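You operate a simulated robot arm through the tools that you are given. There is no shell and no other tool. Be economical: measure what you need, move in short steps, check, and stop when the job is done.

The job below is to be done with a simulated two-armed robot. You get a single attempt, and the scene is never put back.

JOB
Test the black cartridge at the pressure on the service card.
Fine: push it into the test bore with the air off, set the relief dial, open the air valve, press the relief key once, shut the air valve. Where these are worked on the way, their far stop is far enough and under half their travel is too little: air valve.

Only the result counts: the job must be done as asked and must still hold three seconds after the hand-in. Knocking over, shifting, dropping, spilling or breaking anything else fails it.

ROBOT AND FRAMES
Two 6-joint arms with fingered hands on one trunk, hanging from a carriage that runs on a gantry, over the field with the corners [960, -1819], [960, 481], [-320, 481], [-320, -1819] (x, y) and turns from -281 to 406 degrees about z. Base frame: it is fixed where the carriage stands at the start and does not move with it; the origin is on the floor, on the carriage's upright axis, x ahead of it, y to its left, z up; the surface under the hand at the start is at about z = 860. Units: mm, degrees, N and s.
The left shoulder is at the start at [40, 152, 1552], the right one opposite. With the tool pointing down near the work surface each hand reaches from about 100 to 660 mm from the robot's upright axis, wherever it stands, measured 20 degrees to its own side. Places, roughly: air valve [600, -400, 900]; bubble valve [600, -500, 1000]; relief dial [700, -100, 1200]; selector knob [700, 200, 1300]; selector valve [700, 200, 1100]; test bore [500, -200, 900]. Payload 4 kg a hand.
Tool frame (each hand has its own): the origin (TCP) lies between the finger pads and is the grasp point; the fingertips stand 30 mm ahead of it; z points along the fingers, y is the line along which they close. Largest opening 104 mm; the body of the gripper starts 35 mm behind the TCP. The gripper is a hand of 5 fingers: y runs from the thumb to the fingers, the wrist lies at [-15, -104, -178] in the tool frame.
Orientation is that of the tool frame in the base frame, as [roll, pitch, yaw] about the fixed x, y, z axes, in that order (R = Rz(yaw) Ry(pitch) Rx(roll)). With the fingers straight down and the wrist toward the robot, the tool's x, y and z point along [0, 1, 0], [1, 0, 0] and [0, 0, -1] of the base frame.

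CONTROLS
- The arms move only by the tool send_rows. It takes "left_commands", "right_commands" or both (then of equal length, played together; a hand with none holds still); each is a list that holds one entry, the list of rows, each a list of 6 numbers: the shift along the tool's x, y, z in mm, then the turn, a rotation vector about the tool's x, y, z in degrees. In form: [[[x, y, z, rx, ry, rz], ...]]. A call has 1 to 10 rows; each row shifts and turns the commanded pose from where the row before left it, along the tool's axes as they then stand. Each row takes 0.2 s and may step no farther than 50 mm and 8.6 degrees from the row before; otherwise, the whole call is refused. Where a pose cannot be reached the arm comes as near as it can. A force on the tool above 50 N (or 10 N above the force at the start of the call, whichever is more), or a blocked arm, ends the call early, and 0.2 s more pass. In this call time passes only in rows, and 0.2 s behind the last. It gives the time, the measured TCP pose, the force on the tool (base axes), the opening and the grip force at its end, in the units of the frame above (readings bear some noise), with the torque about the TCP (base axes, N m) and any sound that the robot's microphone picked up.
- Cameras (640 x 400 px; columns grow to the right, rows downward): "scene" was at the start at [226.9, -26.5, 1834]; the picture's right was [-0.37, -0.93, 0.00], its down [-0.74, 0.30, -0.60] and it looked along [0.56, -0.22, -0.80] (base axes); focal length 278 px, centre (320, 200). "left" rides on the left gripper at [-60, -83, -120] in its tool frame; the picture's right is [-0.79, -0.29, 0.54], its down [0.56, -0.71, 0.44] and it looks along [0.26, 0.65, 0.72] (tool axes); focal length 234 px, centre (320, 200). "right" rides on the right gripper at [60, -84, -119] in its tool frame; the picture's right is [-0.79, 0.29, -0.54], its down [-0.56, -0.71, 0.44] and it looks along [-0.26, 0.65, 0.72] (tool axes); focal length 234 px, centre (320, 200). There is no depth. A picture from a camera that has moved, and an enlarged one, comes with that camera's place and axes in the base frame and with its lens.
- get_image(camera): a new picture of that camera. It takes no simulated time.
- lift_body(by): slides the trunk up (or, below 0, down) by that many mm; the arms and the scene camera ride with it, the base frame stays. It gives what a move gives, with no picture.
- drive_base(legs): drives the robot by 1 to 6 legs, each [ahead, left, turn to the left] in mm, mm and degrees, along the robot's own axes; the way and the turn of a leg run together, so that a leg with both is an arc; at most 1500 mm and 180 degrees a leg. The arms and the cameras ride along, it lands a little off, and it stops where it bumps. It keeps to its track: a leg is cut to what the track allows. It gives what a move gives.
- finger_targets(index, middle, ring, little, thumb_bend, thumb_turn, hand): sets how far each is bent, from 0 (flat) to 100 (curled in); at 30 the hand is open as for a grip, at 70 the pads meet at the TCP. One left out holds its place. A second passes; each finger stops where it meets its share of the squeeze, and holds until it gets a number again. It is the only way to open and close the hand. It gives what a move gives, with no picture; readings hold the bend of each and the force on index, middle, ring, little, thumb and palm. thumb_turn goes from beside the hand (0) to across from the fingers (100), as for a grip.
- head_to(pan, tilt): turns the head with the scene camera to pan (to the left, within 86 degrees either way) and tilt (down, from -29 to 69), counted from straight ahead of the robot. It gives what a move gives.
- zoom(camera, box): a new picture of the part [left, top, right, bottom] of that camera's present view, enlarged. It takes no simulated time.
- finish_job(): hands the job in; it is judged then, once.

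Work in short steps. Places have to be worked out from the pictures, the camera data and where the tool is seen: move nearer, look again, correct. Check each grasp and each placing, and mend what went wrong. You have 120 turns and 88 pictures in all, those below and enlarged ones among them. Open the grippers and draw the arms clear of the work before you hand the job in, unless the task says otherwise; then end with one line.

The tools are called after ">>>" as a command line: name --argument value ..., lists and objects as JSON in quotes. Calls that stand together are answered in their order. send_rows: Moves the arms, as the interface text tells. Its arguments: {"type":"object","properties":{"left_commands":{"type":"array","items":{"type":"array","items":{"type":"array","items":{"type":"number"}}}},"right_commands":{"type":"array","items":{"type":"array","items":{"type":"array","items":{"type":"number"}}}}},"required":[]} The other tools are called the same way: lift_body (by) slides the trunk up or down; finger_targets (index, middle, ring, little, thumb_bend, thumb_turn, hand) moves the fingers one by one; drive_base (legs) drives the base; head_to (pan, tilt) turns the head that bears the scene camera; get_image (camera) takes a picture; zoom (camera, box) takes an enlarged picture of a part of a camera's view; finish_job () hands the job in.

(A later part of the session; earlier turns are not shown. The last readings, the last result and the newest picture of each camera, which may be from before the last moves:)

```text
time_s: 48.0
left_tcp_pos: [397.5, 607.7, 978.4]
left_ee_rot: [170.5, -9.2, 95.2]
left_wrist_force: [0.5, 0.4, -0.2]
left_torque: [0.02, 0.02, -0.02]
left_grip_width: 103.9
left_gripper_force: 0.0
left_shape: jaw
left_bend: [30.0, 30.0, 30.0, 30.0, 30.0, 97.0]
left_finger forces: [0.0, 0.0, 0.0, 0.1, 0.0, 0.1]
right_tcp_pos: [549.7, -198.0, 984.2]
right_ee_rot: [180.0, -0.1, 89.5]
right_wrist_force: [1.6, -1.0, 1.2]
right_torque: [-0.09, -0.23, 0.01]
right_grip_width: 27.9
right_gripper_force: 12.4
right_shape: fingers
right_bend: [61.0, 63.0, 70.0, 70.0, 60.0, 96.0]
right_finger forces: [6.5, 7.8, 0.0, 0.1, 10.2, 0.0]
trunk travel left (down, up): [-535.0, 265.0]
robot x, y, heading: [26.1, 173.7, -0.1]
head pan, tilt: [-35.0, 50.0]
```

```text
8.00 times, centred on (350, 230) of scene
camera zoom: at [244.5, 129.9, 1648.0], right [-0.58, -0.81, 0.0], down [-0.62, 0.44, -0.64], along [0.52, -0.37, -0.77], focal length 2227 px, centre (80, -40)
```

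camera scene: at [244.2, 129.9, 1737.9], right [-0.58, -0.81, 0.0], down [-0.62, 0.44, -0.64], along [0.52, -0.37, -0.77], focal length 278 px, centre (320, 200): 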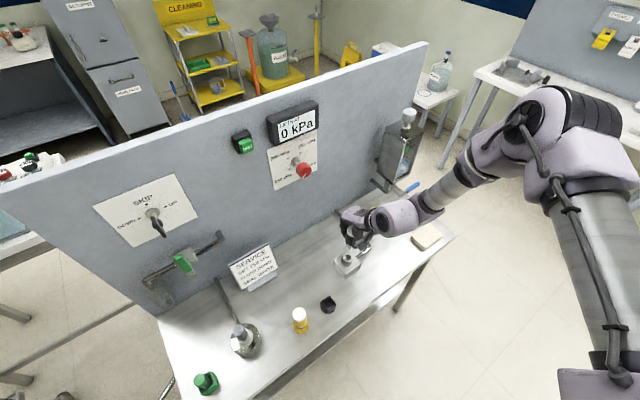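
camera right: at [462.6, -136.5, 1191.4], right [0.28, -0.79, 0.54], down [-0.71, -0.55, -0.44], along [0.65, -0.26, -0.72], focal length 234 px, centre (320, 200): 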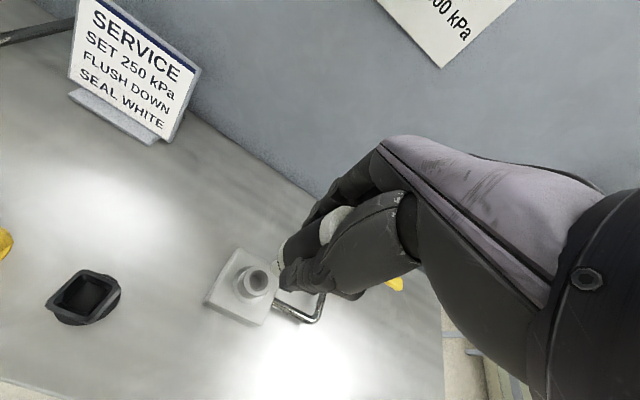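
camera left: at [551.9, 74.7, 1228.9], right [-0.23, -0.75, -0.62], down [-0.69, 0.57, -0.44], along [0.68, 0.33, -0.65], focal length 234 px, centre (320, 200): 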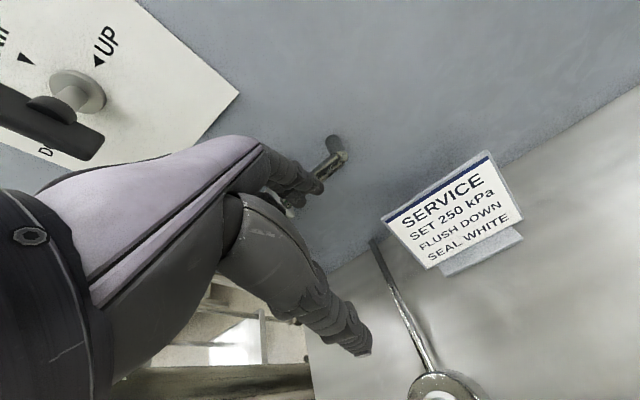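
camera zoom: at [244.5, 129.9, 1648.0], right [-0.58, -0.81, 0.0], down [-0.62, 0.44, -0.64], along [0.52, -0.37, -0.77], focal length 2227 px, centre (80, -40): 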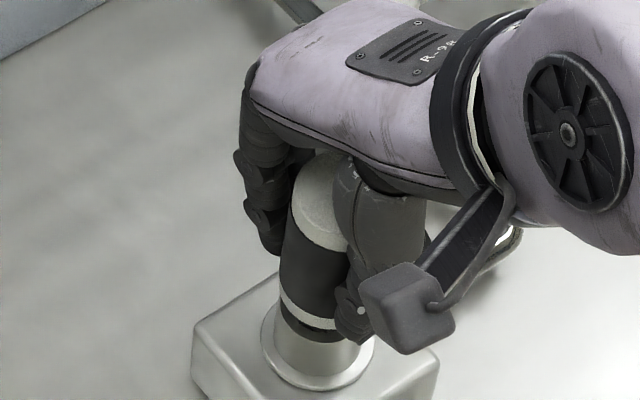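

Only a dark seal band remains above the rim. Continue down until the force rises.

>>> lift_body --by -4

>>> lift_body --by -4

>>> zoom --camera "scene" --box '[310, 205, 390, 255]'

```text
time_s: 48.5
left_tcp_pos: [398.5, 607.0, 975.0]
left_ee_rot: [170.6, -9.2, 95.2]
left_wrist_force: [-0.6, 0.6, 0.1]
left_torque: [-0.05, -0.02, 0.0]
left_grip_width: 104.0
left_gripper_force: 0.0
left_shape: jaw
left_bend: [30.0, 30.0, 30.0, 30.0, 30.0, 97.0]
left_finger forces: [0.1, 0.1, 0.0, 0.0, 0.1, 0.0]
right_tcp_pos: [551.0, -198.8, 982.0]
right_ee_rot: [179.7, 0.0, 89.5]
right_wrist_force: [1.8, 0.0, 17.1]
right_torque: [0.03, -0.05, 0.04]
right_grip_width: 28.0
right_gripper_force: 12.9
right_shape: fingers
right_bend: [62.0, 64.0, 70.0, 70.0, 60.0, 96.0]
right_finger forces: [6.9, 7.7, 0.0, 0.0, 11.8, 0.1]
trunk travel left (down, up): [-531.0, 269.0]
robot x, y, heading: [23.4, 176.9, -0.5]
head pan, tilt: [-35.0, 50.0]
```

```text
time_s: 49.1
left_tcp_pos: [398.5, 606.6, 971.3]
left_ee_rot: [170.4, -9.1, 95.1]
left_wrist_force: [0.4, -0.3, -0.5]
left_torque: [-0.05, -0.05, 0.0]
left_grip_width: 104.0
left_gripper_force: 0.0
left_shape: jaw
left_bend: [30.0, 30.0, 30.0, 30.0, 30.0, 97.0]
left_finger forces: [0.1, 0.0, 0.0, 0.0, 0.1, 0.0]
right_tcp_pos: [552.2, -198.1, 977.7]
right_ee_rot: [179.8, 0.0, 89.5]
right_wrist_force: [4.2, 0.8, 18.7]
right_torque: [0.03, -0.08, -0.03]
right_grip_width: 27.3
right_gripper_force: 13.7
right_shape: fingers
right_bend: [62.0, 64.0, 70.0, 70.0, 60.0, 95.0]
right_finger forces: [7.2, 9.0, 0.0, 0.1, 11.5, 0.1]
trunk travel left (down, up): [-527.0, 273.0]
robot x, y, heading: [23.2, 173.9, -0.5]
head pan, tilt: [-35.0, 50.0]
```

```text
8.00 times, centred on (350, 230) of scene
camera zoom: at [245.2, 129.6, 1640.3], right [-0.58, -0.81, 0.0], down [-0.62, 0.44, -0.64], along [0.52, -0.37, -0.76], focal length 2227 px, centre (80, -40)
```

zoom: 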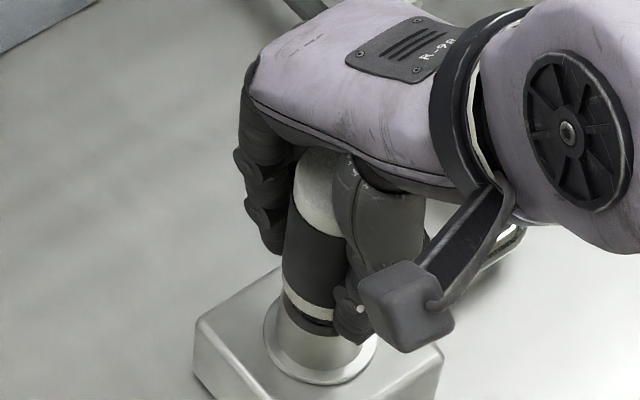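

The grip is slipping at ~18 N with the seal band still above the rim. I squeeze tighter first.

>>> finger_targets --hand "right" --index 95 --middle 95 --thumb_bend 95

>>> lift_body --by -4

>>> zoom --camera "scene" --box '[310, 205, 390, 255]'

```text
time_s: 50.1
left_tcp_pos: [396.8, 607.6, 970.2]
left_ee_rot: [170.5, -9.2, 95.2]
left_wrist_force: [0.4, 0.2, 0.6]
left_torque: [-0.05, -0.01, 0.0]
left_grip_width: 103.9
left_gripper_force: 0.0
left_shape: jaw
left_bend: [30.0, 30.0, 30.0, 30.0, 30.0, 97.0]
left_finger forces: [0.1, 0.1, 0.0, 0.0, 0.0, 0.1]
right_tcp_pos: [551.3, -197.0, 975.5]
right_ee_rot: [180.0, 0.0, 89.5]
right_wrist_force: [2.8, -1.8, -2.4]
right_torque: [-0.07, -0.23, 0.0]
right_grip_width: 26.5
right_gripper_force: 19.9
right_shape: fingers
right_bend: [57.0, 57.0, 70.0, 70.0, 63.0, 95.0]
right_finger forces: [10.8, 10.8, 0.0, 0.0, 17.4, 0.1]
trunk travel left (down, up): [-527.0, 273.0]
robot x, y, heading: [24.6, 173.7, -0.4]
head pan, tilt: [-35.0, 50.0]
```

```text
time_s: 50.6
left_tcp_pos: [398.2, 607.1, 965.9]
left_ee_rot: [170.6, -9.1, 95.1]
left_wrist_force: [0.4, 0.2, 0.2]
left_torque: [0.03, 0.0, 0.0]
left_grip_width: 104.1
left_gripper_force: 0.1
left_shape: jaw
left_bend: [30.0, 30.0, 30.0, 30.0, 30.0, 97.0]
left_finger forces: [0.1, 0.0, 0.0, 0.0, 0.0, 0.0]
right_tcp_pos: [550.8, -198.2, 973.9]
right_ee_rot: [179.8, 0.0, 89.4]
right_wrist_force: [-0.6, 0.8, 17.4]
right_torque: [0.01, -0.02, 0.02]
right_grip_width: 26.2
right_gripper_force: 21.0
right_shape: fingers
right_bend: [57.0, 57.0, 70.0, 70.0, 63.0, 95.0]
right_finger forces: [10.1, 10.1, 0.1, 0.1, 22.2, 0.0]
trunk travel left (down, up): [-523.0, 277.0]
robot x, y, heading: [20.7, 173.7, -0.5]
head pan, tilt: [-35.0, 50.0]
```

```text
8.00 times, centred on (350, 230) of scene
camera zoom: at [244.6, 129.7, 1636.4], right [-0.58, -0.81, 0.0], down [-0.62, 0.44, -0.64], along [0.52, -0.37, -0.77], focal length 2227 px, centre (80, -40)
```

zoom: 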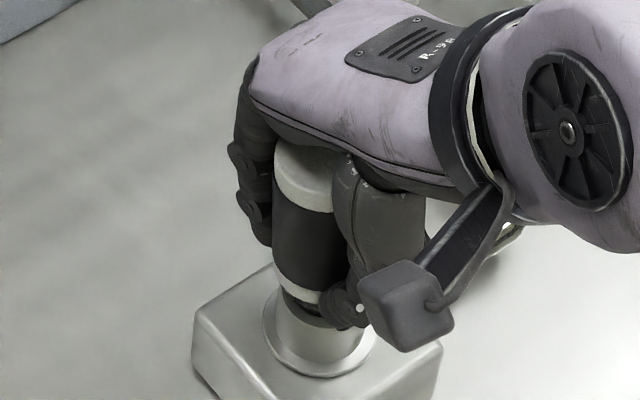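

Grip is now ~20 N. Continue down.

>>> lift_body --by -5

>>> lift_body --by -4

>>> zoom --camera "scene" --box '[310, 205, 390, 255]'

```text
time_s: 51.1
left_tcp_pos: [397.3, 606.5, 961.1]
left_ee_rot: [170.5, -9.2, 95.2]
left_wrist_force: [0.4, -0.9, -0.7]
left_torque: [0.01, 0.01, -0.01]
left_grip_width: 103.8
left_gripper_force: 0.1
left_shape: jaw
left_bend: [30.0, 30.0, 30.0, 30.0, 30.0, 97.0]
left_finger forces: [0.1, 0.0, 0.1, 0.0, 0.0, 0.0]
right_tcp_pos: [551.9, -198.2, 968.5]
right_ee_rot: [179.8, 0.1, 89.5]
right_wrist_force: [-4.4, 2.1, 33.5]
right_torque: [0.18, 0.21, 0.12]
right_grip_width: 25.9
right_gripper_force: 23.3
right_shape: fingers
right_bend: [57.0, 57.0, 70.0, 70.0, 64.0, 94.0]
right_finger forces: [9.5, 11.2, 0.0, 0.1, 26.8, 0.1]
trunk travel left (down, up): [-518.0, 282.0]
robot x, y, heading: [22.2, 178.9, -0.7]
head pan, tilt: [-35.0, 50.0]
```

```text
time_s: 51.7
left_tcp_pos: [397.8, 607.9, 957.4]
left_ee_rot: [170.5, -9.2, 95.1]
left_wrist_force: [-0.6, -0.3, -0.2]
left_torque: [0.0, 0.0, 0.0]
left_grip_width: 103.9
left_gripper_force: 0.0
left_shape: jaw
left_bend: [30.0, 30.0, 30.0, 30.0, 30.0, 97.0]
left_finger forces: [0.0, 0.0, 0.1, 0.0, 0.1, 0.0]
right_tcp_pos: [548.2, -197.1, 960.6]
right_ee_rot: [-179.9, -0.1, 89.5]
right_wrist_force: [1.2, -0.8, -1.5]
right_torque: [-0.07, -0.09, 0.0]
right_grip_width: 20.7
right_gripper_force: 18.6
right_shape: fingers
right_bend: [58.0, 58.0, 70.0, 70.0, 67.0, 94.0]
right_finger forces: [9.1, 10.4, 0.0, 0.1, 16.8, 0.1]
trunk travel left (down, up): [-514.0, 286.0]
robot x, y, heading: [21.1, 175.3, -0.7]
head pan, tilt: [-35.0, 50.0]
```

```text
8.00 times, centred on (350, 230) of scene
camera zoom: at [244.4, 129.9, 1626.4], right [-0.58, -0.81, 0.0], down [-0.62, 0.44, -0.64], along [0.52, -0.37, -0.77], focal length 2227 px, centre (80, -40)
```

zoom: 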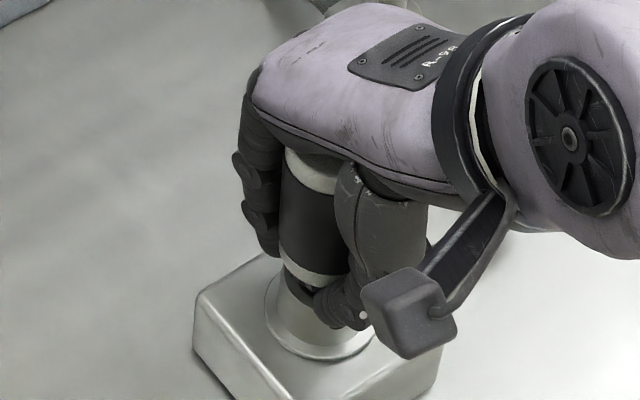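

The hand slid down; the seal is still out. I open the hand, rise, and will push from above on the cap.

>>> finger_targets --hand "right" --index 30 --middle 30 --ring 30 --little 30 --thumb_bend 30

>>> lift_body --by 110

>>> get_image --camera "right"

>>> zoom --camera "scene" --box '[290, 200, 410, 275]'

```text
time_s: 52.7
left_tcp_pos: [396.4, 608.8, 957.5]
left_ee_rot: [170.6, -9.1, 95.1]
left_wrist_force: [-0.7, 0.8, 1.0]
left_torque: [-0.05, 0.0, -0.03]
left_grip_width: 103.7
left_gripper_force: 0.1
left_shape: jaw
left_bend: [30.0, 30.0, 30.0, 30.0, 30.0, 97.0]
left_finger forces: [0.1, 0.2, 0.0, 0.0, 0.0, 0.0]
right_tcp_pos: [549.2, -196.6, 961.8]
right_ee_rot: [-180.0, 0.0, 89.5]
right_wrist_force: [-0.2, 0.0, -0.5]
right_torque: [-0.01, 0.0, 0.0]
right_grip_width: 103.1
right_gripper_force: 0.1
right_shape: fingers
right_bend: [30.0, 30.0, 30.0, 30.0, 30.0, 97.0]
right_finger forces: [0.0, 0.0, 0.1, 0.0, 0.1, 0.0]
trunk travel left (down, up): [-514.0, 286.0]
robot x, y, heading: [21.6, 179.2, -0.7]
head pan, tilt: [-35.0, 50.0]
```

```text
time_s: 54.1
left_tcp_pos: [396.5, 607.5, 1066.4]
left_ee_rot: [170.7, -9.2, 95.1]
left_wrist_force: [-0.8, -0.1, 0.7]
left_torque: [-0.04, -0.03, 0.0]
left_grip_width: 103.7
left_gripper_force: 0.0
left_shape: jaw
left_bend: [30.0, 30.0, 30.0, 30.0, 30.0, 97.0]
left_finger forces: [0.0, 0.0, 0.1, 0.0, 0.0, 0.0]
right_tcp_pos: [549.9, -196.7, 1072.6]
right_ee_rot: [180.0, 0.0, 89.4]
right_wrist_force: [-0.2, 1.1, 0.1]
right_torque: [0.01, 0.03, 0.01]
right_grip_width: 102.9
right_gripper_force: 0.1
right_shape: fingers
right_bend: [30.0, 30.0, 30.0, 30.0, 30.0, 97.0]
right_finger forces: [0.0, 0.0, 0.1, 0.1, 0.0, 0.0]
trunk travel left (down, up): [-624.0, 176.0]
robot x, y, heading: [22.5, 175.8, -0.4]
head pan, tilt: [-35.0, 50.0]
```

```text
35 pictures are left
camera right: at [465.2, -137.7, 1191.0], right [0.28, -0.79, 0.54], down [-0.71, -0.55, -0.44], along [0.64, -0.26, -0.72], focal length 234 px, centre (320, 200)
```

right: 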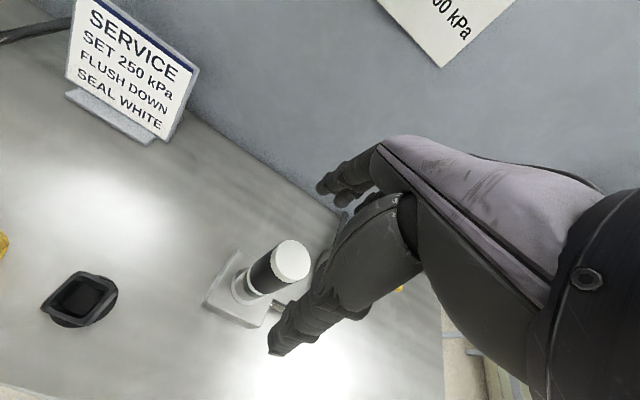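

```text
5.33 times, centred on (350, 238) of scene
camera zoom: at [244.1, 130.0, 1736.8], right [-0.58, -0.81, 0.0], down [-0.62, 0.44, -0.64], along [0.52, -0.37, -0.77], focal length 1485 px, centre (160, 0)
```

zoom: 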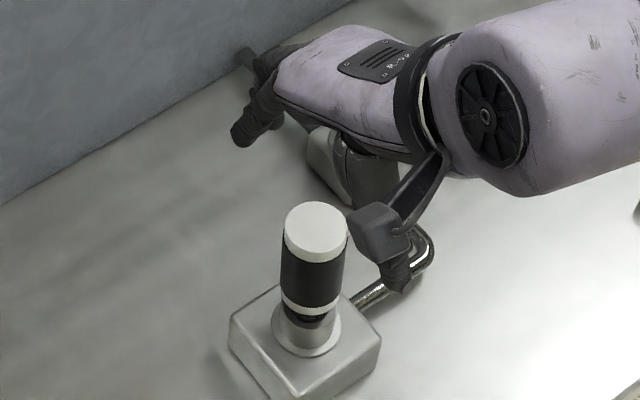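

Cartridge stands in the bore with its seal still ~6 mm proud. I pinch the fingers together and press the cap from above.

>>> finger_targets --hand "right" --index 72 --middle 72 --ring 72 --little 72 --thumb_bend 70

>>> lift_body --by -35

>>> zoom --camera "scene" --box '[290, 195, 410, 270]'

```text
time_s: 55.1
left_tcp_pos: [397.6, 608.3, 1066.8]
left_ee_rot: [170.5, -9.1, 95.1]
left_wrist_force: [0.0, 0.0, -0.3]
left_torque: [0.02, -0.02, -0.03]
left_grip_width: 103.7
left_gripper_force: 0.1
left_shape: jaw
left_bend: [30.0, 30.0, 30.0, 30.0, 30.0, 97.0]
left_finger forces: [0.1, 0.0, 0.0, 0.1, 0.0, 0.1]
right_tcp_pos: [548.9, -196.0, 1073.2]
right_ee_rot: [179.9, 0.0, 89.5]
right_wrist_force: [-0.3, -0.3, 0.2]
right_torque: [0.03, -0.02, 0.04]
right_grip_width: 0.1
right_gripper_force: 0.1
right_shape: fingers
right_bend: [72.0, 72.0, 72.0, 72.0, 69.0, 97.0]
right_finger forces: [0.0, 0.1, 0.0, 0.1, 0.1, 0.0]
trunk travel left (down, up): [-624.0, 176.0]
robot x, y, heading: [23.6, 177.8, -0.7]
head pan, tilt: [-35.0, 50.0]
```

```text
time_s: 55.9
left_tcp_pos: [396.8, 606.8, 1032.8]
left_ee_rot: [170.7, -9.2, 95.1]
left_wrist_force: [0.3, 0.1, -0.5]
left_torque: [0.02, 0.05, 0.06]
left_grip_width: 104.0
left_gripper_force: 0.0
left_shape: jaw
left_bend: [30.0, 30.0, 30.0, 30.0, 30.0, 97.0]
left_finger forces: [0.0, 0.0, 0.0, 0.0, 0.1, 0.0]
right_tcp_pos: [550.0, -197.1, 1037.3]
right_ee_rot: [179.8, 0.0, 89.5]
right_wrist_force: [-1.0, 0.9, 10.4]
right_torque: [0.1, 0.03, 0.01]
right_grip_width: 0.1
right_gripper_force: 5.8
right_shape: fingers
right_bend: [72.0, 72.0, 72.0, 72.0, 70.0, 97.0]
right_finger forces: [3.7, 0.1, 0.0, 0.1, 7.7, 0.0]
trunk travel left (down, up): [-589.0, 211.0]
robot x, y, heading: [23.5, 171.2, -0.5]
head pan, tilt: [-35.0, 50.0]
```

```text
5.33 times, centred on (350, 232) of scene
camera zoom: at [244.3, 130.0, 1702.1], right [-0.58, -0.81, 0.0], down [-0.62, 0.44, -0.64], along [0.52, -0.37, -0.77], focal length 1485 px, centre (160, 27)
```

zoom: 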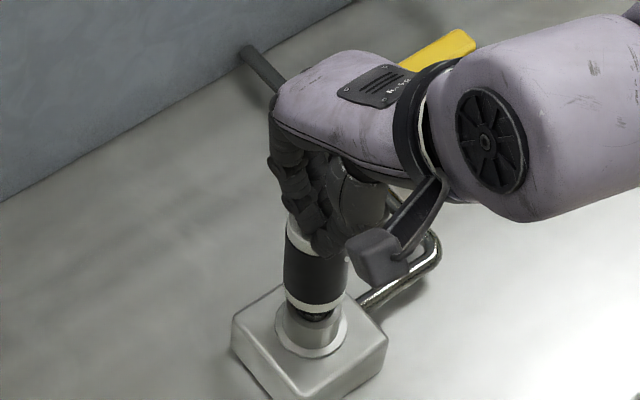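

Contact at 10 N near the cap's centre. Press on in small steps.

>>> lift_body --by -4

>>> lift_body --by -4

>>> zoom --camera "scene" --box '[290, 190, 410, 265]'

```text
time_s: 56.4
left_tcp_pos: [399.7, 605.6, 1028.2]
left_ee_rot: [170.4, -9.2, 95.1]
left_wrist_force: [-0.2, -0.4, 0.7]
left_torque: [0.02, -0.02, 0.01]
left_grip_width: 103.7
left_gripper_force: 0.1
left_shape: jaw
left_bend: [30.0, 30.0, 30.0, 30.0, 30.0, 97.0]
left_finger forces: [0.1, 0.1, 0.0, 0.0, 0.0, 0.1]
right_tcp_pos: [554.0, -198.3, 1038.0]
right_ee_rot: [179.5, 0.0, 89.5]
right_wrist_force: [-2.7, 3.4, 41.9]
right_torque: [0.43, 0.25, -0.05]
right_grip_width: 0.1
right_gripper_force: 22.4
right_shape: fingers
right_bend: [72.0, 72.0, 72.0, 72.0, 71.0, 97.0]
right_finger forces: [17.3, 0.1, 0.0, 0.0, 27.4, 0.0]
trunk travel left (down, up): [-585.0, 215.0]
robot x, y, heading: [20.2, 172.9, -0.3]
head pan, tilt: [-35.0, 50.0]
```

```text
time_s: 56.8
left_tcp_pos: [397.7, 607.1, 1027.5]
left_ee_rot: [170.6, -9.1, 95.1]
left_wrist_force: [-0.2, 0.1, -0.7]
left_torque: [-0.01, -0.02, 0.02]
left_grip_width: 103.9
left_gripper_force: 0.1
left_shape: jaw
left_bend: [30.0, 30.0, 30.0, 30.0, 30.0, 97.0]
left_finger forces: [0.1, 0.0, 0.1, 0.0, 0.1, 0.1]
right_tcp_pos: [555.0, -197.7, 1038.0]
right_ee_rot: [179.0, 0.0, 89.3]
right_wrist_force: [-1.9, 1.9, 24.4]
right_torque: [0.27, 0.14, 0.02]
right_grip_width: 0.0
right_gripper_force: 13.4
right_shape: fingers
right_bend: [72.0, 72.0, 72.0, 72.0, 71.0, 97.0]
right_finger forces: [8.5, 0.0, 0.0, 0.1, 18.0, 0.1]
trunk travel left (down, up): [-584.0, 216.0]
robot x, y, heading: [24.8, 173.9, -0.8]
head pan, tilt: [-35.0, 50.0]
stopped: the force on the tool passed its limit at 58 N (the readings are from after the stop); the commanded pose is now the measured one
```

```text
5.33 times, centred on (350, 228) of scene
camera zoom: at [244.4, 129.9, 1696.9], right [-0.58, -0.81, 0.0], down [-0.62, 0.44, -0.64], along [0.52, -0.37, -0.77], focal length 1485 px, centre (160, 53)
```

zoom: 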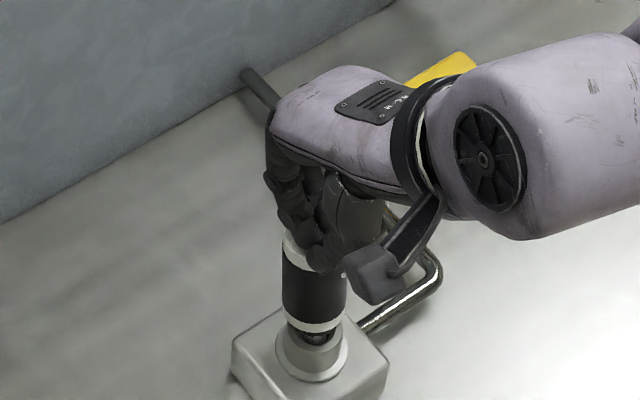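

58 N and no give: either fully home or jammed askew. I look closely at the joint.

>>> zoom --camera "scene" --box '[328, 230, 372, 270]'

>>> zoom --camera "right" --box '[210, 200, 350, 310]'

```text
10.00 times, centred on (350, 250) of scene
camera zoom: at [244.4, 129.9, 1696.9], right [-0.58, -0.81, 0.0], down [-0.62, 0.44, -0.64], along [0.52, -0.37, -0.77], focal length 2784 px, centre (20, -300)
```

zoom: 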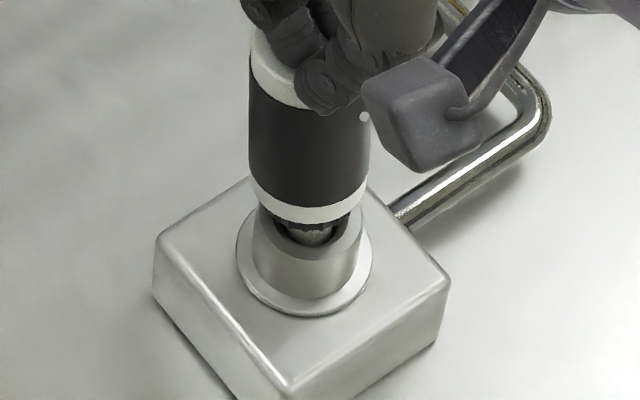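

```text
3.64 times, centred on (280, 255) of right
camera zoom: at [469.6, -138.5, 1155.4], right [0.27, -0.79, 0.55], down [-0.7, -0.55, -0.45], along [0.66, -0.27, -0.71], focal length 852 px, centre (466, 0)
```

zoom: 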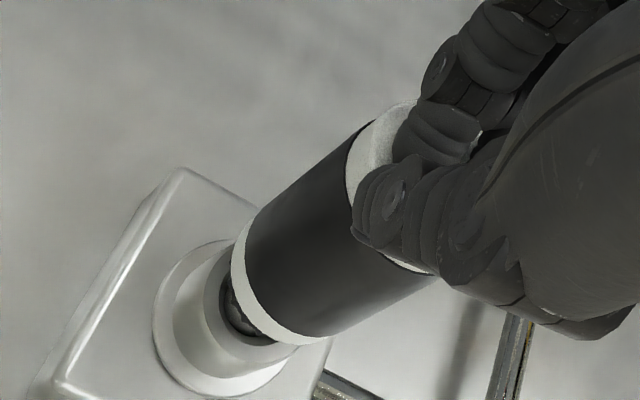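

The cartridge leans ~5° toward +x+y and the nose is caught. I rise, open, and regrasp it to straighten.

>>> lift_body --by 40

>>> finger_targets --hand "right" --index 30 --middle 30 --ring 30 --little 30 --thumb_bend 30

>>> zoom --camera "right" --box '[200, 210, 340, 330]'

```text
time_s: 57.6
left_tcp_pos: [396.6, 607.4, 1068.1]
left_ee_rot: [170.6, -9.2, 95.1]
left_wrist_force: [-0.2, -0.7, -0.2]
left_torque: [0.0, 0.03, -0.02]
left_grip_width: 103.9
left_gripper_force: 0.0
left_shape: jaw
left_bend: [30.0, 30.0, 30.0, 30.0, 30.0, 97.0]
left_finger forces: [0.0, 0.0, 0.0, 0.0, 0.0, 0.0]
right_tcp_pos: [552.4, -197.0, 1075.6]
right_ee_rot: [179.5, 0.0, 89.5]
right_wrist_force: [0.1, 0.7, -0.9]
right_torque: [0.0, -0.03, 0.0]
right_grip_width: 0.0
right_gripper_force: 0.1
right_shape: fingers
right_bend: [72.0, 72.0, 72.0, 72.0, 70.0, 97.0]
right_finger forces: [0.0, 0.0, 0.1, 0.0, 0.0, 0.1]
trunk travel left (down, up): [-624.0, 176.0]
robot x, y, heading: [21.4, 177.0, -0.4]
head pan, tilt: [-35.0, 50.0]
```

```text
time_s: 58.6
left_tcp_pos: [396.0, 607.9, 1067.3]
left_ee_rot: [170.5, -9.2, 95.1]
left_wrist_force: [0.4, 0.2, 0.8]
left_torque: [-0.02, -0.01, -0.02]
left_grip_width: 104.1
left_gripper_force: 0.0
left_shape: jaw
left_bend: [30.0, 30.0, 30.0, 30.0, 30.0, 97.0]
left_finger forces: [0.0, 0.0, 0.0, 0.0, 0.1, 0.0]
right_tcp_pos: [552.2, -197.1, 1075.2]
right_ee_rot: [179.5, -0.1, 89.6]
right_wrist_force: [0.2, -0.6, -0.2]
right_torque: [0.01, 0.0, 0.0]
right_grip_width: 102.7
right_gripper_force: 0.0
right_shape: fingers
right_bend: [30.0, 30.0, 30.0, 30.0, 30.0, 97.0]
right_finger forces: [0.0, 0.0, 0.1, 0.1, 0.0, 0.0]
trunk travel left (down, up): [-624.0, 176.0]
robot x, y, heading: [24.4, 176.4, -0.4]
head pan, tilt: [-35.0, 50.0]
```

```text
3.33 times, centred on (270, 270) of right
camera zoom: at [467.3, -137.7, 1193.5], right [0.28, -0.79, 0.55], down [-0.71, -0.55, -0.44], along [0.65, -0.26, -0.71], focal length 781 px, centre (487, -33)
```

zoom: 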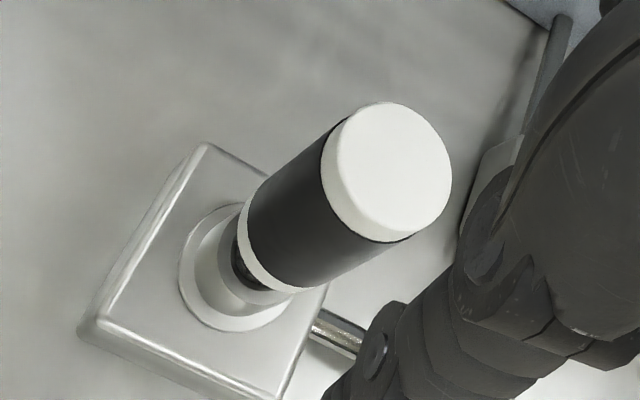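

Now I see it leaning mainly toward +x (~9°). I centre the hand, lower around the upper body, and close to pull it upright.

>>> send_rows --right_commands '[[[-1, -4, 0, 0, 0, 0]]]'

>>> lift_body --by -85

>>> finger_targets --hand "right" --index 95 --middle 95 --ring 75 --little 75 --thumb_bend 75

>>> zoom --camera "right" --box '[220, 180, 350, 290]'

```text
time_s: 59.0
left_tcp_pos: [397.3, 607.9, 1067.2]
left_ee_rot: [170.7, -9.2, 95.2]
left_wrist_force: [0.3, 0.5, -1.6]
left_torque: [0.03, -0.02, 0.0]
left_grip_width: 104.0
left_gripper_force: 0.1
left_shape: jaw
left_bend: [30.0, 30.0, 30.0, 30.0, 30.0, 97.0]
left_finger forces: [0.0, 0.0, 0.0, 0.0, 0.0, 0.0]
right_tcp_pos: [548.0, -197.6, 1075.9]
right_ee_rot: [179.5, 0.0, 89.5]
right_wrist_force: [0.9, -0.2, 1.2]
right_torque: [0.0, 0.0, 0.0]
right_grip_width: 103.0
right_gripper_force: 0.2
right_shape: fingers
right_bend: [30.0, 30.0, 30.0, 30.0, 30.0, 97.0]
right_finger forces: [0.0, 0.1, 0.0, 0.0, 0.0, 0.1]
trunk travel left (down, up): [-624.0, 176.0]
robot x, y, heading: [23.2, 175.1, -0.3]
head pan, tilt: [-35.0, 50.0]
```

```text
time_s: 60.2
left_tcp_pos: [395.9, 607.8, 981.7]
left_ee_rot: [170.6, -9.1, 95.1]
left_wrist_force: [0.1, -0.2, 0.0]
left_torque: [0.01, 0.02, -0.01]
left_grip_width: 103.8
left_gripper_force: 0.1
left_shape: jaw
left_bend: [30.0, 30.0, 30.0, 30.0, 30.0, 97.0]
left_finger forces: [0.1, 0.1, 0.0, 0.0, 0.0, 0.0]
right_tcp_pos: [548.5, -198.5, 990.0]
right_ee_rot: [179.5, 0.0, 89.5]
right_wrist_force: [-0.3, -0.6, 0.4]
right_torque: [0.03, 0.01, 0.05]
right_grip_width: 102.8
right_gripper_force: 0.1
right_shape: fingers
right_bend: [30.0, 30.0, 30.0, 30.0, 30.0, 97.0]
right_finger forces: [0.0, 0.0, 0.0, 0.0, 0.0, 0.1]
trunk travel left (down, up): [-539.0, 261.0]
robot x, y, heading: [20.8, 176.5, -0.7]
head pan, tilt: [-35.0, 50.0]
```

```text
time_s: 61.2
left_tcp_pos: [396.4, 607.7, 982.5]
left_ee_rot: [170.6, -9.1, 95.1]
left_wrist_force: [-0.3, -0.2, 0.1]
left_torque: [-0.01, 0.02, 0.0]
left_grip_width: 104.1
left_gripper_force: 0.0
left_shape: jaw
left_bend: [30.0, 30.0, 30.0, 30.0, 30.0, 97.0]
left_finger forces: [0.0, 0.1, 0.0, 0.0, 0.0, 0.1]
right_tcp_pos: [548.6, -199.3, 991.3]
right_ee_rot: [179.5, 0.1, 89.5]
right_wrist_force: [3.3, -0.5, -0.3]
right_torque: [-0.04, -0.16, 0.08]
right_grip_width: 26.4
right_gripper_force: 15.2
right_shape: fingers
right_bend: [61.0, 61.0, 75.0, 75.0, 61.0, 96.0]
right_finger forces: [8.0, 9.4, 0.1, 0.0, 13.3, 0.1]
trunk travel left (down, up): [-539.0, 261.0]
robot x, y, heading: [23.4, 171.8, -0.6]
head pan, tilt: [-35.0, 50.0]
```

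```text
3.64 times, centred on (285, 235) of right
camera zoom: at [463.6, -138.9, 1108.4], right [0.28, -0.79, 0.55], down [-0.71, -0.55, -0.44], along [0.65, -0.26, -0.71], focal length 852 px, centre (447, 73)
```

zoom: 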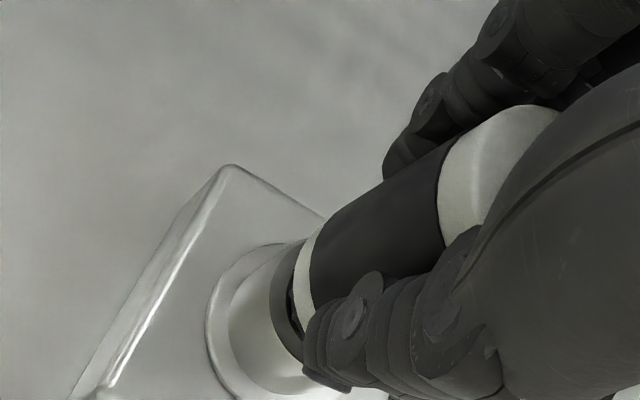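

It's more upright now and the ring sits nearer the rim. Press down with this grip.

>>> lift_body --by -5

>>> lift_body --by -4

>>> zoom --camera "scene" --box '[310, 205, 390, 255]'

```text
time_s: 61.8
left_tcp_pos: [398.8, 607.3, 978.2]
left_ee_rot: [170.6, -9.2, 95.2]
left_wrist_force: [0.5, 0.0, -0.7]
left_torque: [0.0, -0.01, 0.01]
left_grip_width: 103.9
left_gripper_force: 0.0
left_shape: jaw
left_bend: [30.0, 30.0, 30.0, 30.0, 30.0, 97.0]
left_finger forces: [0.0, 0.1, 0.0, 0.1, 0.0, 0.0]
right_tcp_pos: [551.6, -199.5, 988.1]
right_ee_rot: [179.1, 0.0, 89.4]
right_wrist_force: [0.9, 3.4, 20.7]
right_torque: [0.15, 0.0, 0.04]
right_grip_width: 26.1
right_gripper_force: 17.4
right_shape: fingers
right_bend: [61.0, 61.0, 75.0, 75.0, 62.0, 95.0]
right_finger forces: [9.2, 8.9, 0.0, 0.0, 16.5, 0.0]
trunk travel left (down, up): [-534.0, 266.0]
robot x, y, heading: [25.4, 175.2, -0.3]
head pan, tilt: [-35.0, 50.0]
```

```text
time_s: 62.3
left_tcp_pos: [397.6, 607.2, 973.7]
left_ee_rot: [170.5, -9.1, 95.1]
left_wrist_force: [0.4, 0.7, -0.7]
left_torque: [0.02, 0.03, 0.0]
left_grip_width: 104.0
left_gripper_force: 0.0
left_shape: jaw
left_bend: [30.0, 30.0, 30.0, 30.0, 30.0, 97.0]
left_finger forces: [0.0, 0.1, 0.0, 0.0, 0.1, 0.0]
right_tcp_pos: [551.0, -198.4, 983.5]
right_ee_rot: [179.3, 0.1, 89.5]
right_wrist_force: [1.4, 3.9, 25.8]
right_torque: [0.14, -0.01, 0.07]
right_grip_width: 25.7
right_gripper_force: 18.7
right_shape: fingers
right_bend: [61.0, 61.0, 75.0, 75.0, 63.0, 94.0]
right_finger forces: [9.2, 11.4, 0.0, 0.1, 17.2, 0.1]
trunk travel left (down, up): [-530.0, 270.0]
robot x, y, heading: [28.7, 175.6, -0.5]
head pan, tilt: [-35.0, 50.0]
```

```text
8.00 times, centred on (350, 230) of scene
camera zoom: at [245.2, 129.8, 1643.5], right [-0.58, -0.81, 0.0], down [-0.62, 0.44, -0.64], along [0.52, -0.37, -0.76], focal length 2227 px, centre (80, -40)
```

zoom: 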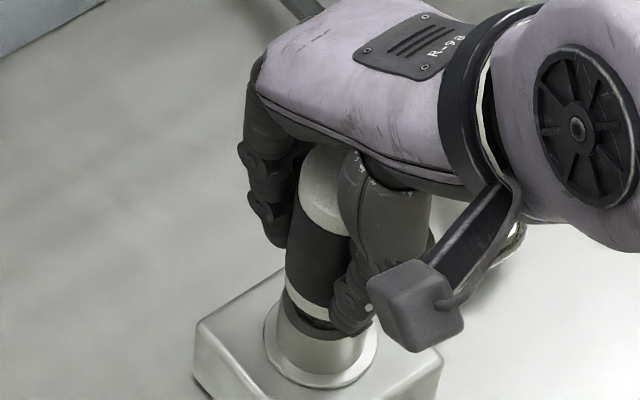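

Pressing deflects the arm +x, which tips the cartridge. I compensate -x 4 mm under load and press further.

>>> send_rows --right_commands '[[[0, -4, 0, 0, 0, 0]]]'

>>> lift_body --by -4

>>> lift_body --by -4

>>> zoom --camera "scene" --box '[310, 205, 390, 255]'

```text
time_s: 62.7
left_tcp_pos: [399.0, 606.4, 972.8]
left_ee_rot: [170.5, -9.1, 95.2]
left_wrist_force: [0.5, 0.6, -0.3]
left_torque: [-0.02, 0.02, -0.02]
left_grip_width: 103.9
left_gripper_force: 0.0
left_shape: jaw
left_bend: [30.0, 30.0, 30.0, 30.0, 30.0, 97.0]
left_finger forces: [0.0, 0.1, 0.1, 0.0, 0.1, 0.0]
right_tcp_pos: [548.9, -199.4, 982.5]
right_ee_rot: [179.1, 0.1, 89.4]
right_wrist_force: [6.1, 2.4, 23.6]
right_torque: [0.07, -0.36, 0.05]
right_grip_width: 25.4
right_gripper_force: 19.5
right_shape: fingers
right_bend: [60.0, 60.0, 75.0, 75.0, 64.0, 94.0]
right_finger forces: [11.0, 12.9, 0.1, 0.0, 14.5, 0.1]
trunk travel left (down, up): [-530.0, 270.0]
robot x, y, heading: [22.5, 173.6, -0.5]
head pan, tilt: [-35.0, 50.0]
```

```text
time_s: 63.2
left_tcp_pos: [400.7, 606.5, 968.8]
left_ee_rot: [170.4, -9.0, 95.0]
left_wrist_force: [0.5, 0.1, 0.3]
left_torque: [0.01, -0.04, -0.01]
left_grip_width: 103.8
left_gripper_force: 0.0
left_shape: jaw
left_bend: [30.0, 30.0, 30.0, 30.0, 30.0, 97.0]
left_finger forces: [0.0, 0.0, 0.0, 0.0, 0.0, 0.0]
right_tcp_pos: [548.1, -199.5, 980.8]
right_ee_rot: [179.1, 0.0, 89.4]
right_wrist_force: [7.1, 2.8, 27.7]
right_torque: [0.12, -0.27, 0.01]
right_grip_width: 25.2
right_gripper_force: 20.0
right_shape: fingers
right_bend: [60.0, 60.0, 75.0, 75.0, 65.0, 94.0]
right_finger forces: [11.5, 13.5, 0.2, 0.0, 15.3, 0.1]
trunk travel left (down, up): [-526.0, 274.0]
robot x, y, heading: [23.0, 171.0, -0.5]
head pan, tilt: [-35.0, 50.0]
```

```text
time_s: 63.7
left_tcp_pos: [400.4, 606.7, 966.5]
left_ee_rot: [170.4, -9.2, 95.1]
left_wrist_force: [-0.2, -1.5, -0.2]
left_torque: [0.06, -0.02, -0.03]
left_grip_width: 103.8
left_gripper_force: 0.2
left_shape: jaw
left_bend: [30.0, 30.0, 30.0, 30.0, 30.0, 97.0]
left_finger forces: [0.0, 0.1, 0.1, 0.0, 0.0, 0.1]
right_tcp_pos: [548.7, -199.0, 975.1]
right_ee_rot: [179.2, -0.1, 89.4]
right_wrist_force: [6.7, 3.8, 26.8]
right_torque: [0.12, -0.3, 0.02]
right_grip_width: 24.8
right_gripper_force: 20.7
right_shape: fingers
right_bend: [60.0, 60.0, 75.0, 75.0, 65.0, 94.0]
right_finger forces: [11.6, 13.5, 0.2, 0.1, 15.4, 0.1]
trunk travel left (down, up): [-522.0, 278.0]
robot x, y, heading: [22.0, 176.8, -0.7]
head pan, tilt: [-35.0, 50.0]
```

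```text
8.00 times, centred on (350, 230) of scene
camera zoom: at [245.7, 129.8, 1635.6], right [-0.58, -0.81, 0.0], down [-0.62, 0.44, -0.64], along [0.53, -0.37, -0.76], focal length 2227 px, centre (80, -40)
```

zoom: 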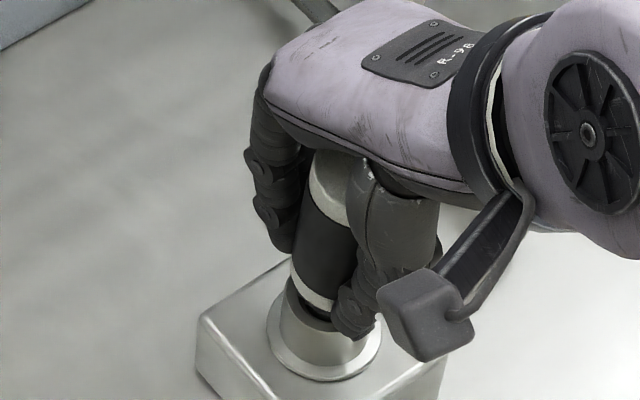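

Slips at ~26 N but the cartridge is now upright. I release, rise, pinch, and press from above with the tip slightly to the -x side.

>>> finger_targets --hand "right" --index 30 --middle 30 --ring 30 --little 30 --thumb_bend 30

>>> lift_body --by 90

>>> finger_targets --hand "right" --index 72 --middle 72 --ring 72 --little 72 --thumb_bend 70

>>> zoom --camera "right" --box '[200, 210, 340, 330]'

```text
time_s: 64.7
left_tcp_pos: [397.0, 607.2, 964.9]
left_ee_rot: [170.6, -9.2, 95.1]
left_wrist_force: [-0.4, 0.6, 0.2]
left_torque: [-0.04, -0.01, 0.01]
left_grip_width: 104.0
left_gripper_force: 0.1
left_shape: jaw
left_bend: [30.0, 30.0, 30.0, 30.0, 30.0, 97.0]
left_finger forces: [0.1, 0.0, 0.1, 0.1, 0.0, 0.0]
right_tcp_pos: [545.7, -199.1, 973.5]
right_ee_rot: [179.6, 0.0, 89.5]
right_wrist_force: [0.5, 0.6, -0.5]
right_torque: [0.04, 0.01, 0.0]
right_grip_width: 103.3
right_gripper_force: 0.1
right_shape: fingers
right_bend: [30.0, 30.0, 30.0, 30.0, 30.0, 97.0]
right_finger forces: [0.1, 0.1, 0.1, 0.0, 0.0, 0.0]
trunk travel left (down, up): [-522.0, 278.0]
robot x, y, heading: [20.0, 176.0, -0.8]
head pan, tilt: [-35.0, 50.0]
```

```text
time_s: 66.0
left_tcp_pos: [396.3, 608.4, 1054.6]
left_ee_rot: [170.5, -9.2, 95.3]
left_wrist_force: [0.1, 0.5, 1.1]
left_torque: [-0.02, -0.01, -0.01]
left_grip_width: 103.9
left_gripper_force: 0.2
left_shape: jaw
left_bend: [30.0, 30.0, 30.0, 30.0, 30.0, 97.0]
left_finger forces: [0.1, 0.1, 0.0, 0.0, 0.0, 0.1]
right_tcp_pos: [544.0, -199.2, 1063.2]
right_ee_rot: [179.5, 0.0, 89.5]
right_wrist_force: [0.7, -0.1, 0.2]
right_torque: [0.01, -0.02, 0.03]
right_grip_width: 103.1
right_gripper_force: 0.0
right_shape: fingers
right_bend: [30.0, 30.0, 30.0, 30.0, 30.0, 97.0]
right_finger forces: [0.0, 0.0, 0.0, 0.0, 0.1, 0.0]
trunk travel left (down, up): [-612.0, 188.0]
robot x, y, heading: [24.2, 175.2, -0.2]
head pan, tilt: [-35.0, 50.0]
```

```text
time_s: 67.0
left_tcp_pos: [397.4, 607.8, 1055.0]
left_ee_rot: [170.5, -9.2, 95.2]
left_wrist_force: [0.5, -0.4, 0.2]
left_torque: [0.01, 0.03, -0.01]
left_grip_width: 103.8
left_gripper_force: 0.2
left_shape: jaw
left_bend: [30.0, 30.0, 30.0, 30.0, 30.0, 97.0]
left_finger forces: [0.1, 0.1, 0.0, 0.0, 0.1, 0.1]
right_tcp_pos: [543.6, -199.2, 1063.3]
right_ee_rot: [179.5, 0.1, 89.5]
right_wrist_force: [0.2, 0.5, 0.0]
right_torque: [-0.02, 0.01, 0.02]
right_grip_width: 0.0
right_gripper_force: 0.0
right_shape: fingers
right_bend: [72.0, 72.0, 72.0, 72.0, 69.0, 97.0]
right_finger forces: [0.0, 0.0, 0.1, 0.0, 0.1, 0.0]
trunk travel left (down, up): [-612.0, 188.0]
robot x, y, heading: [21.7, 173.7, -0.4]
head pan, tilt: [-35.0, 50.0]
```

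```text
3.33 times, centred on (270, 270) of right
camera zoom: at [459.4, -139.1, 1181.1], right [0.28, -0.79, 0.55], down [-0.71, -0.55, -0.44], along [0.65, -0.26, -0.71], focal length 781 px, centre (487, -33)
```

zoom: 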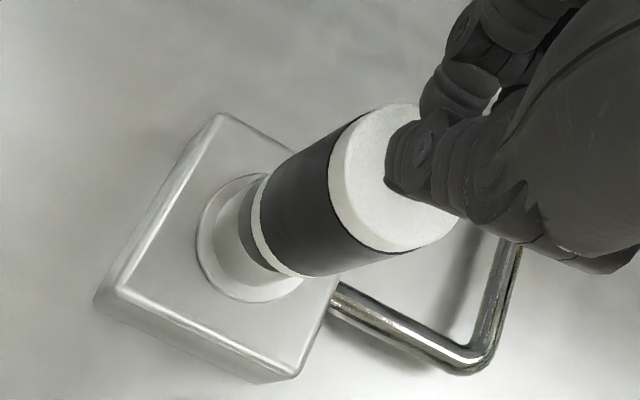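

Upright now, with the ring at the rim and the cap top near z≈996. I press once more from above.

>>> send_rows --right_commands '[[[-2, 2, 0, 0, 0, 0]]]'

>>> lift_body --by -28

>>> lift_body --by -5

>>> lift_body --by -4

```text
time_s: 67.4
left_tcp_pos: [395.8, 608.6, 1055.2]
left_ee_rot: [170.5, -9.2, 95.2]
left_wrist_force: [-0.1, -0.8, 0.0]
left_torque: [0.02, 0.0, 0.0]
left_grip_width: 103.7
left_gripper_force: 0.1
left_shape: jaw
left_bend: [30.0, 30.0, 30.0, 30.0, 30.0, 97.0]
left_finger forces: [0.0, 0.0, 0.0, 0.1, 0.0, 0.1]
right_tcp_pos: [547.2, -201.1, 1064.0]
right_ee_rot: [179.5, 0.0, 89.4]
right_wrist_force: [-0.7, 0.2, 0.1]
right_torque: [0.03, 0.0, -0.03]
right_grip_width: 0.0
right_gripper_force: 0.1
right_shape: fingers
right_bend: [72.0, 72.0, 72.0, 72.0, 69.0, 97.0]
right_finger forces: [0.0, 0.1, 0.1, 0.0, 0.0, 0.0]
trunk travel left (down, up): [-612.0, 188.0]
robot x, y, heading: [24.5, 174.4, -0.4]
head pan, tilt: [-35.0, 50.0]
```

```text
time_s: 68.1
left_tcp_pos: [399.7, 606.0, 1028.9]
left_ee_rot: [170.5, -9.1, 95.1]
left_wrist_force: [-0.1, 0.1, 0.0]
left_torque: [0.0, 0.01, 0.02]
left_grip_width: 103.9
left_gripper_force: 0.1
left_shape: jaw
left_bend: [30.0, 30.0, 30.0, 30.0, 30.0, 97.0]
left_finger forces: [0.1, 0.1, 0.1, 0.1, 0.1, 0.0]
right_tcp_pos: [550.7, -202.5, 1039.3]
right_ee_rot: [178.9, 0.1, 89.4]
right_wrist_force: [-4.9, 4.3, 41.9]
right_torque: [0.58, 0.39, 0.04]
right_grip_width: 0.1
right_gripper_force: 21.8
right_shape: fingers
right_bend: [72.0, 72.0, 72.0, 72.0, 72.0, 95.0]
right_finger forces: [0.1, 0.0, 0.1, 0.0, 44.4, 0.0]
trunk travel left (down, up): [-584.0, 216.0]
robot x, y, heading: [25.0, 175.8, -0.6]
head pan, tilt: [-35.0, 50.0]
```

```text
time_s: 68.5
left_tcp_pos: [396.6, 607.9, 1026.8]
left_ee_rot: [170.6, -9.2, 95.3]
left_wrist_force: [0.1, 0.0, -0.1]
left_torque: [0.02, 0.0, -0.01]
left_grip_width: 104.0
left_gripper_force: 0.0
left_shape: jaw
left_bend: [30.0, 30.0, 30.0, 30.0, 30.0, 97.0]
left_finger forces: [0.0, 0.0, 0.0, 0.0, 0.1, 0.0]
right_tcp_pos: [552.4, -200.8, 1039.7]
right_ee_rot: [178.6, 0.0, 89.4]
right_wrist_force: [-2.4, 2.8, 24.8]
right_torque: [0.34, 0.22, -0.02]
right_grip_width: 0.0
right_gripper_force: 13.9
right_shape: fingers
right_bend: [72.0, 72.0, 72.0, 72.0, 72.0, 95.0]
right_finger forces: [0.0, 0.0, 0.1, 0.0, 28.4, 0.0]
trunk travel left (down, up): [-583.0, 217.0]
robot x, y, heading: [24.7, 175.6, -0.5]
head pan, tilt: [-35.0, 50.0]
stopped: the force on the tool passed its limit at 60 N (the readings are from after the stop); the commanded pose is now the measured one
```

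```text
time_s: 68.9
left_tcp_pos: [397.7, 607.4, 1023.0]
left_ee_rot: [170.6, -9.2, 95.2]
left_wrist_force: [0.0, -0.1, -0.1]
left_torque: [0.01, 0.01, 0.01]
left_grip_width: 103.9
left_gripper_force: 0.1
left_shape: jaw
left_bend: [30.0, 30.0, 30.0, 30.0, 30.0, 97.0]
left_finger forces: [0.0, 0.0, 0.0, 0.0, 0.0, 0.0]
right_tcp_pos: [555.1, -201.2, 1040.0]
right_ee_rot: [178.1, 0.2, 89.3]
right_wrist_force: [-2.1, 2.1, 22.6]
right_torque: [0.3, 0.14, -0.01]
right_grip_width: 0.3
right_gripper_force: 12.8
right_shape: fingers
right_bend: [72.0, 72.0, 72.0, 72.0, 72.0, 95.0]
right_finger forces: [0.0, 0.0, 0.0, 0.1, 25.2, 0.1]
trunk travel left (down, up): [-580.0, 220.0]
robot x, y, heading: [20.6, 175.7, -0.4]
head pan, tilt: [-35.0, 50.0]
stopped: the force on the tool passed its limit at 54 N (the readings are from after the stop); the commanded pose is now the measured one
```

The height is unchanged under 60 N, so it may already be bottomed. I rise and look closely at the joint from both cameras.

>>> lift_body --by 60

>>> zoom --camera "scene" --box '[325, 220, 375, 265]'

>>> zoom --camera "right" --box '[220, 225, 310, 310]'

```text
time_s: 69.9
left_tcp_pos: [396.4, 606.7, 1083.9]
left_ee_rot: [170.6, -9.1, 95.1]
left_wrist_force: [0.3, 0.3, 0.7]
left_torque: [0.0, 0.03, -0.03]
left_grip_width: 103.9
left_gripper_force: 0.1
left_shape: jaw
left_bend: [30.0, 30.0, 30.0, 30.0, 30.0, 97.0]
left_finger forces: [0.1, 0.1, 0.1, 0.0, 0.1, 0.0]
right_tcp_pos: [551.3, -200.8, 1097.1]
right_ee_rot: [178.6, 0.1, 89.3]
right_wrist_force: [-0.5, 0.0, -0.5]
right_torque: [-0.01, -0.01, 0.02]
right_grip_width: 0.2
right_gripper_force: 0.0
right_shape: fingers
right_bend: [72.0, 72.0, 72.0, 72.0, 70.0, 97.0]
right_finger forces: [0.0, 0.1, 0.0, 0.1, 0.0, 0.0]
trunk travel left (down, up): [-640.0, 160.0]
robot x, y, heading: [23.6, 177.1, -0.7]
head pan, tilt: [-35.0, 50.0]
```

```text
8.89 times, centred on (350, 242) of scene
camera zoom: at [243.8, 130.2, 1753.1], right [-0.58, -0.81, 0.0], down [-0.62, 0.44, -0.64], along [0.52, -0.37, -0.77], focal length 2475 px, centre (53, -178)
```

zoom: 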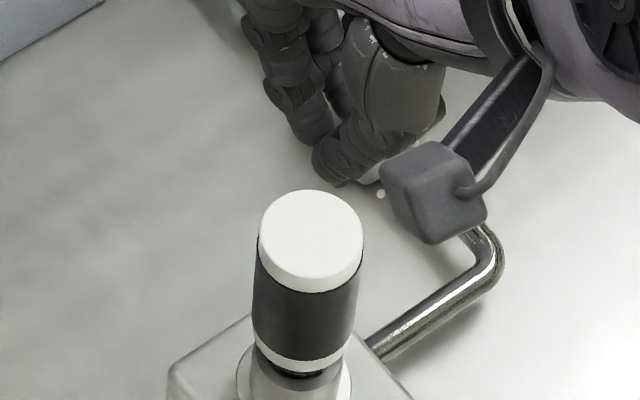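

```text
4.71 times, centred on (265, 268) of right
camera zoom: at [464.1, -141.0, 1213.6], right [0.27, -0.79, 0.55], down [-0.7, -0.55, -0.45], along [0.66, -0.27, -0.7], focal length 1102 px, centre (579, -118)
```

zoom: 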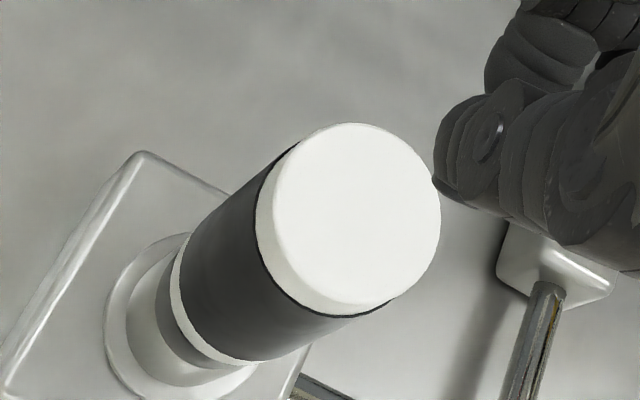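

I need the rim itself in view to measure the remaining gap.

>>> zoom --camera "scene" --box '[330, 240, 372, 280]'

```text
10.00 times, centred on (351, 260) of scene
camera zoom: at [243.8, 130.2, 1753.1], right [-0.58, -0.81, 0.0], down [-0.62, 0.44, -0.64], along [0.52, -0.37, -0.77], focal length 2784 px, centre (10, -400)
```

zoom: 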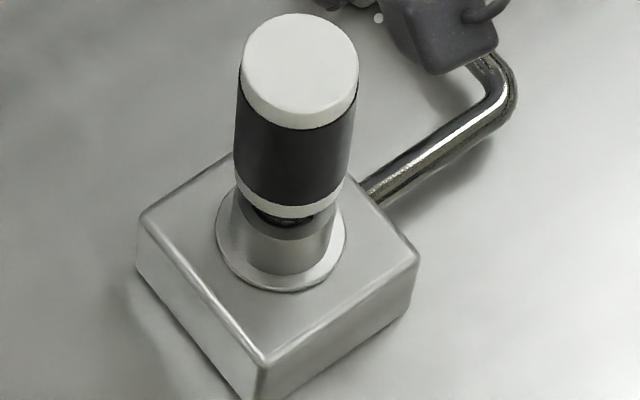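

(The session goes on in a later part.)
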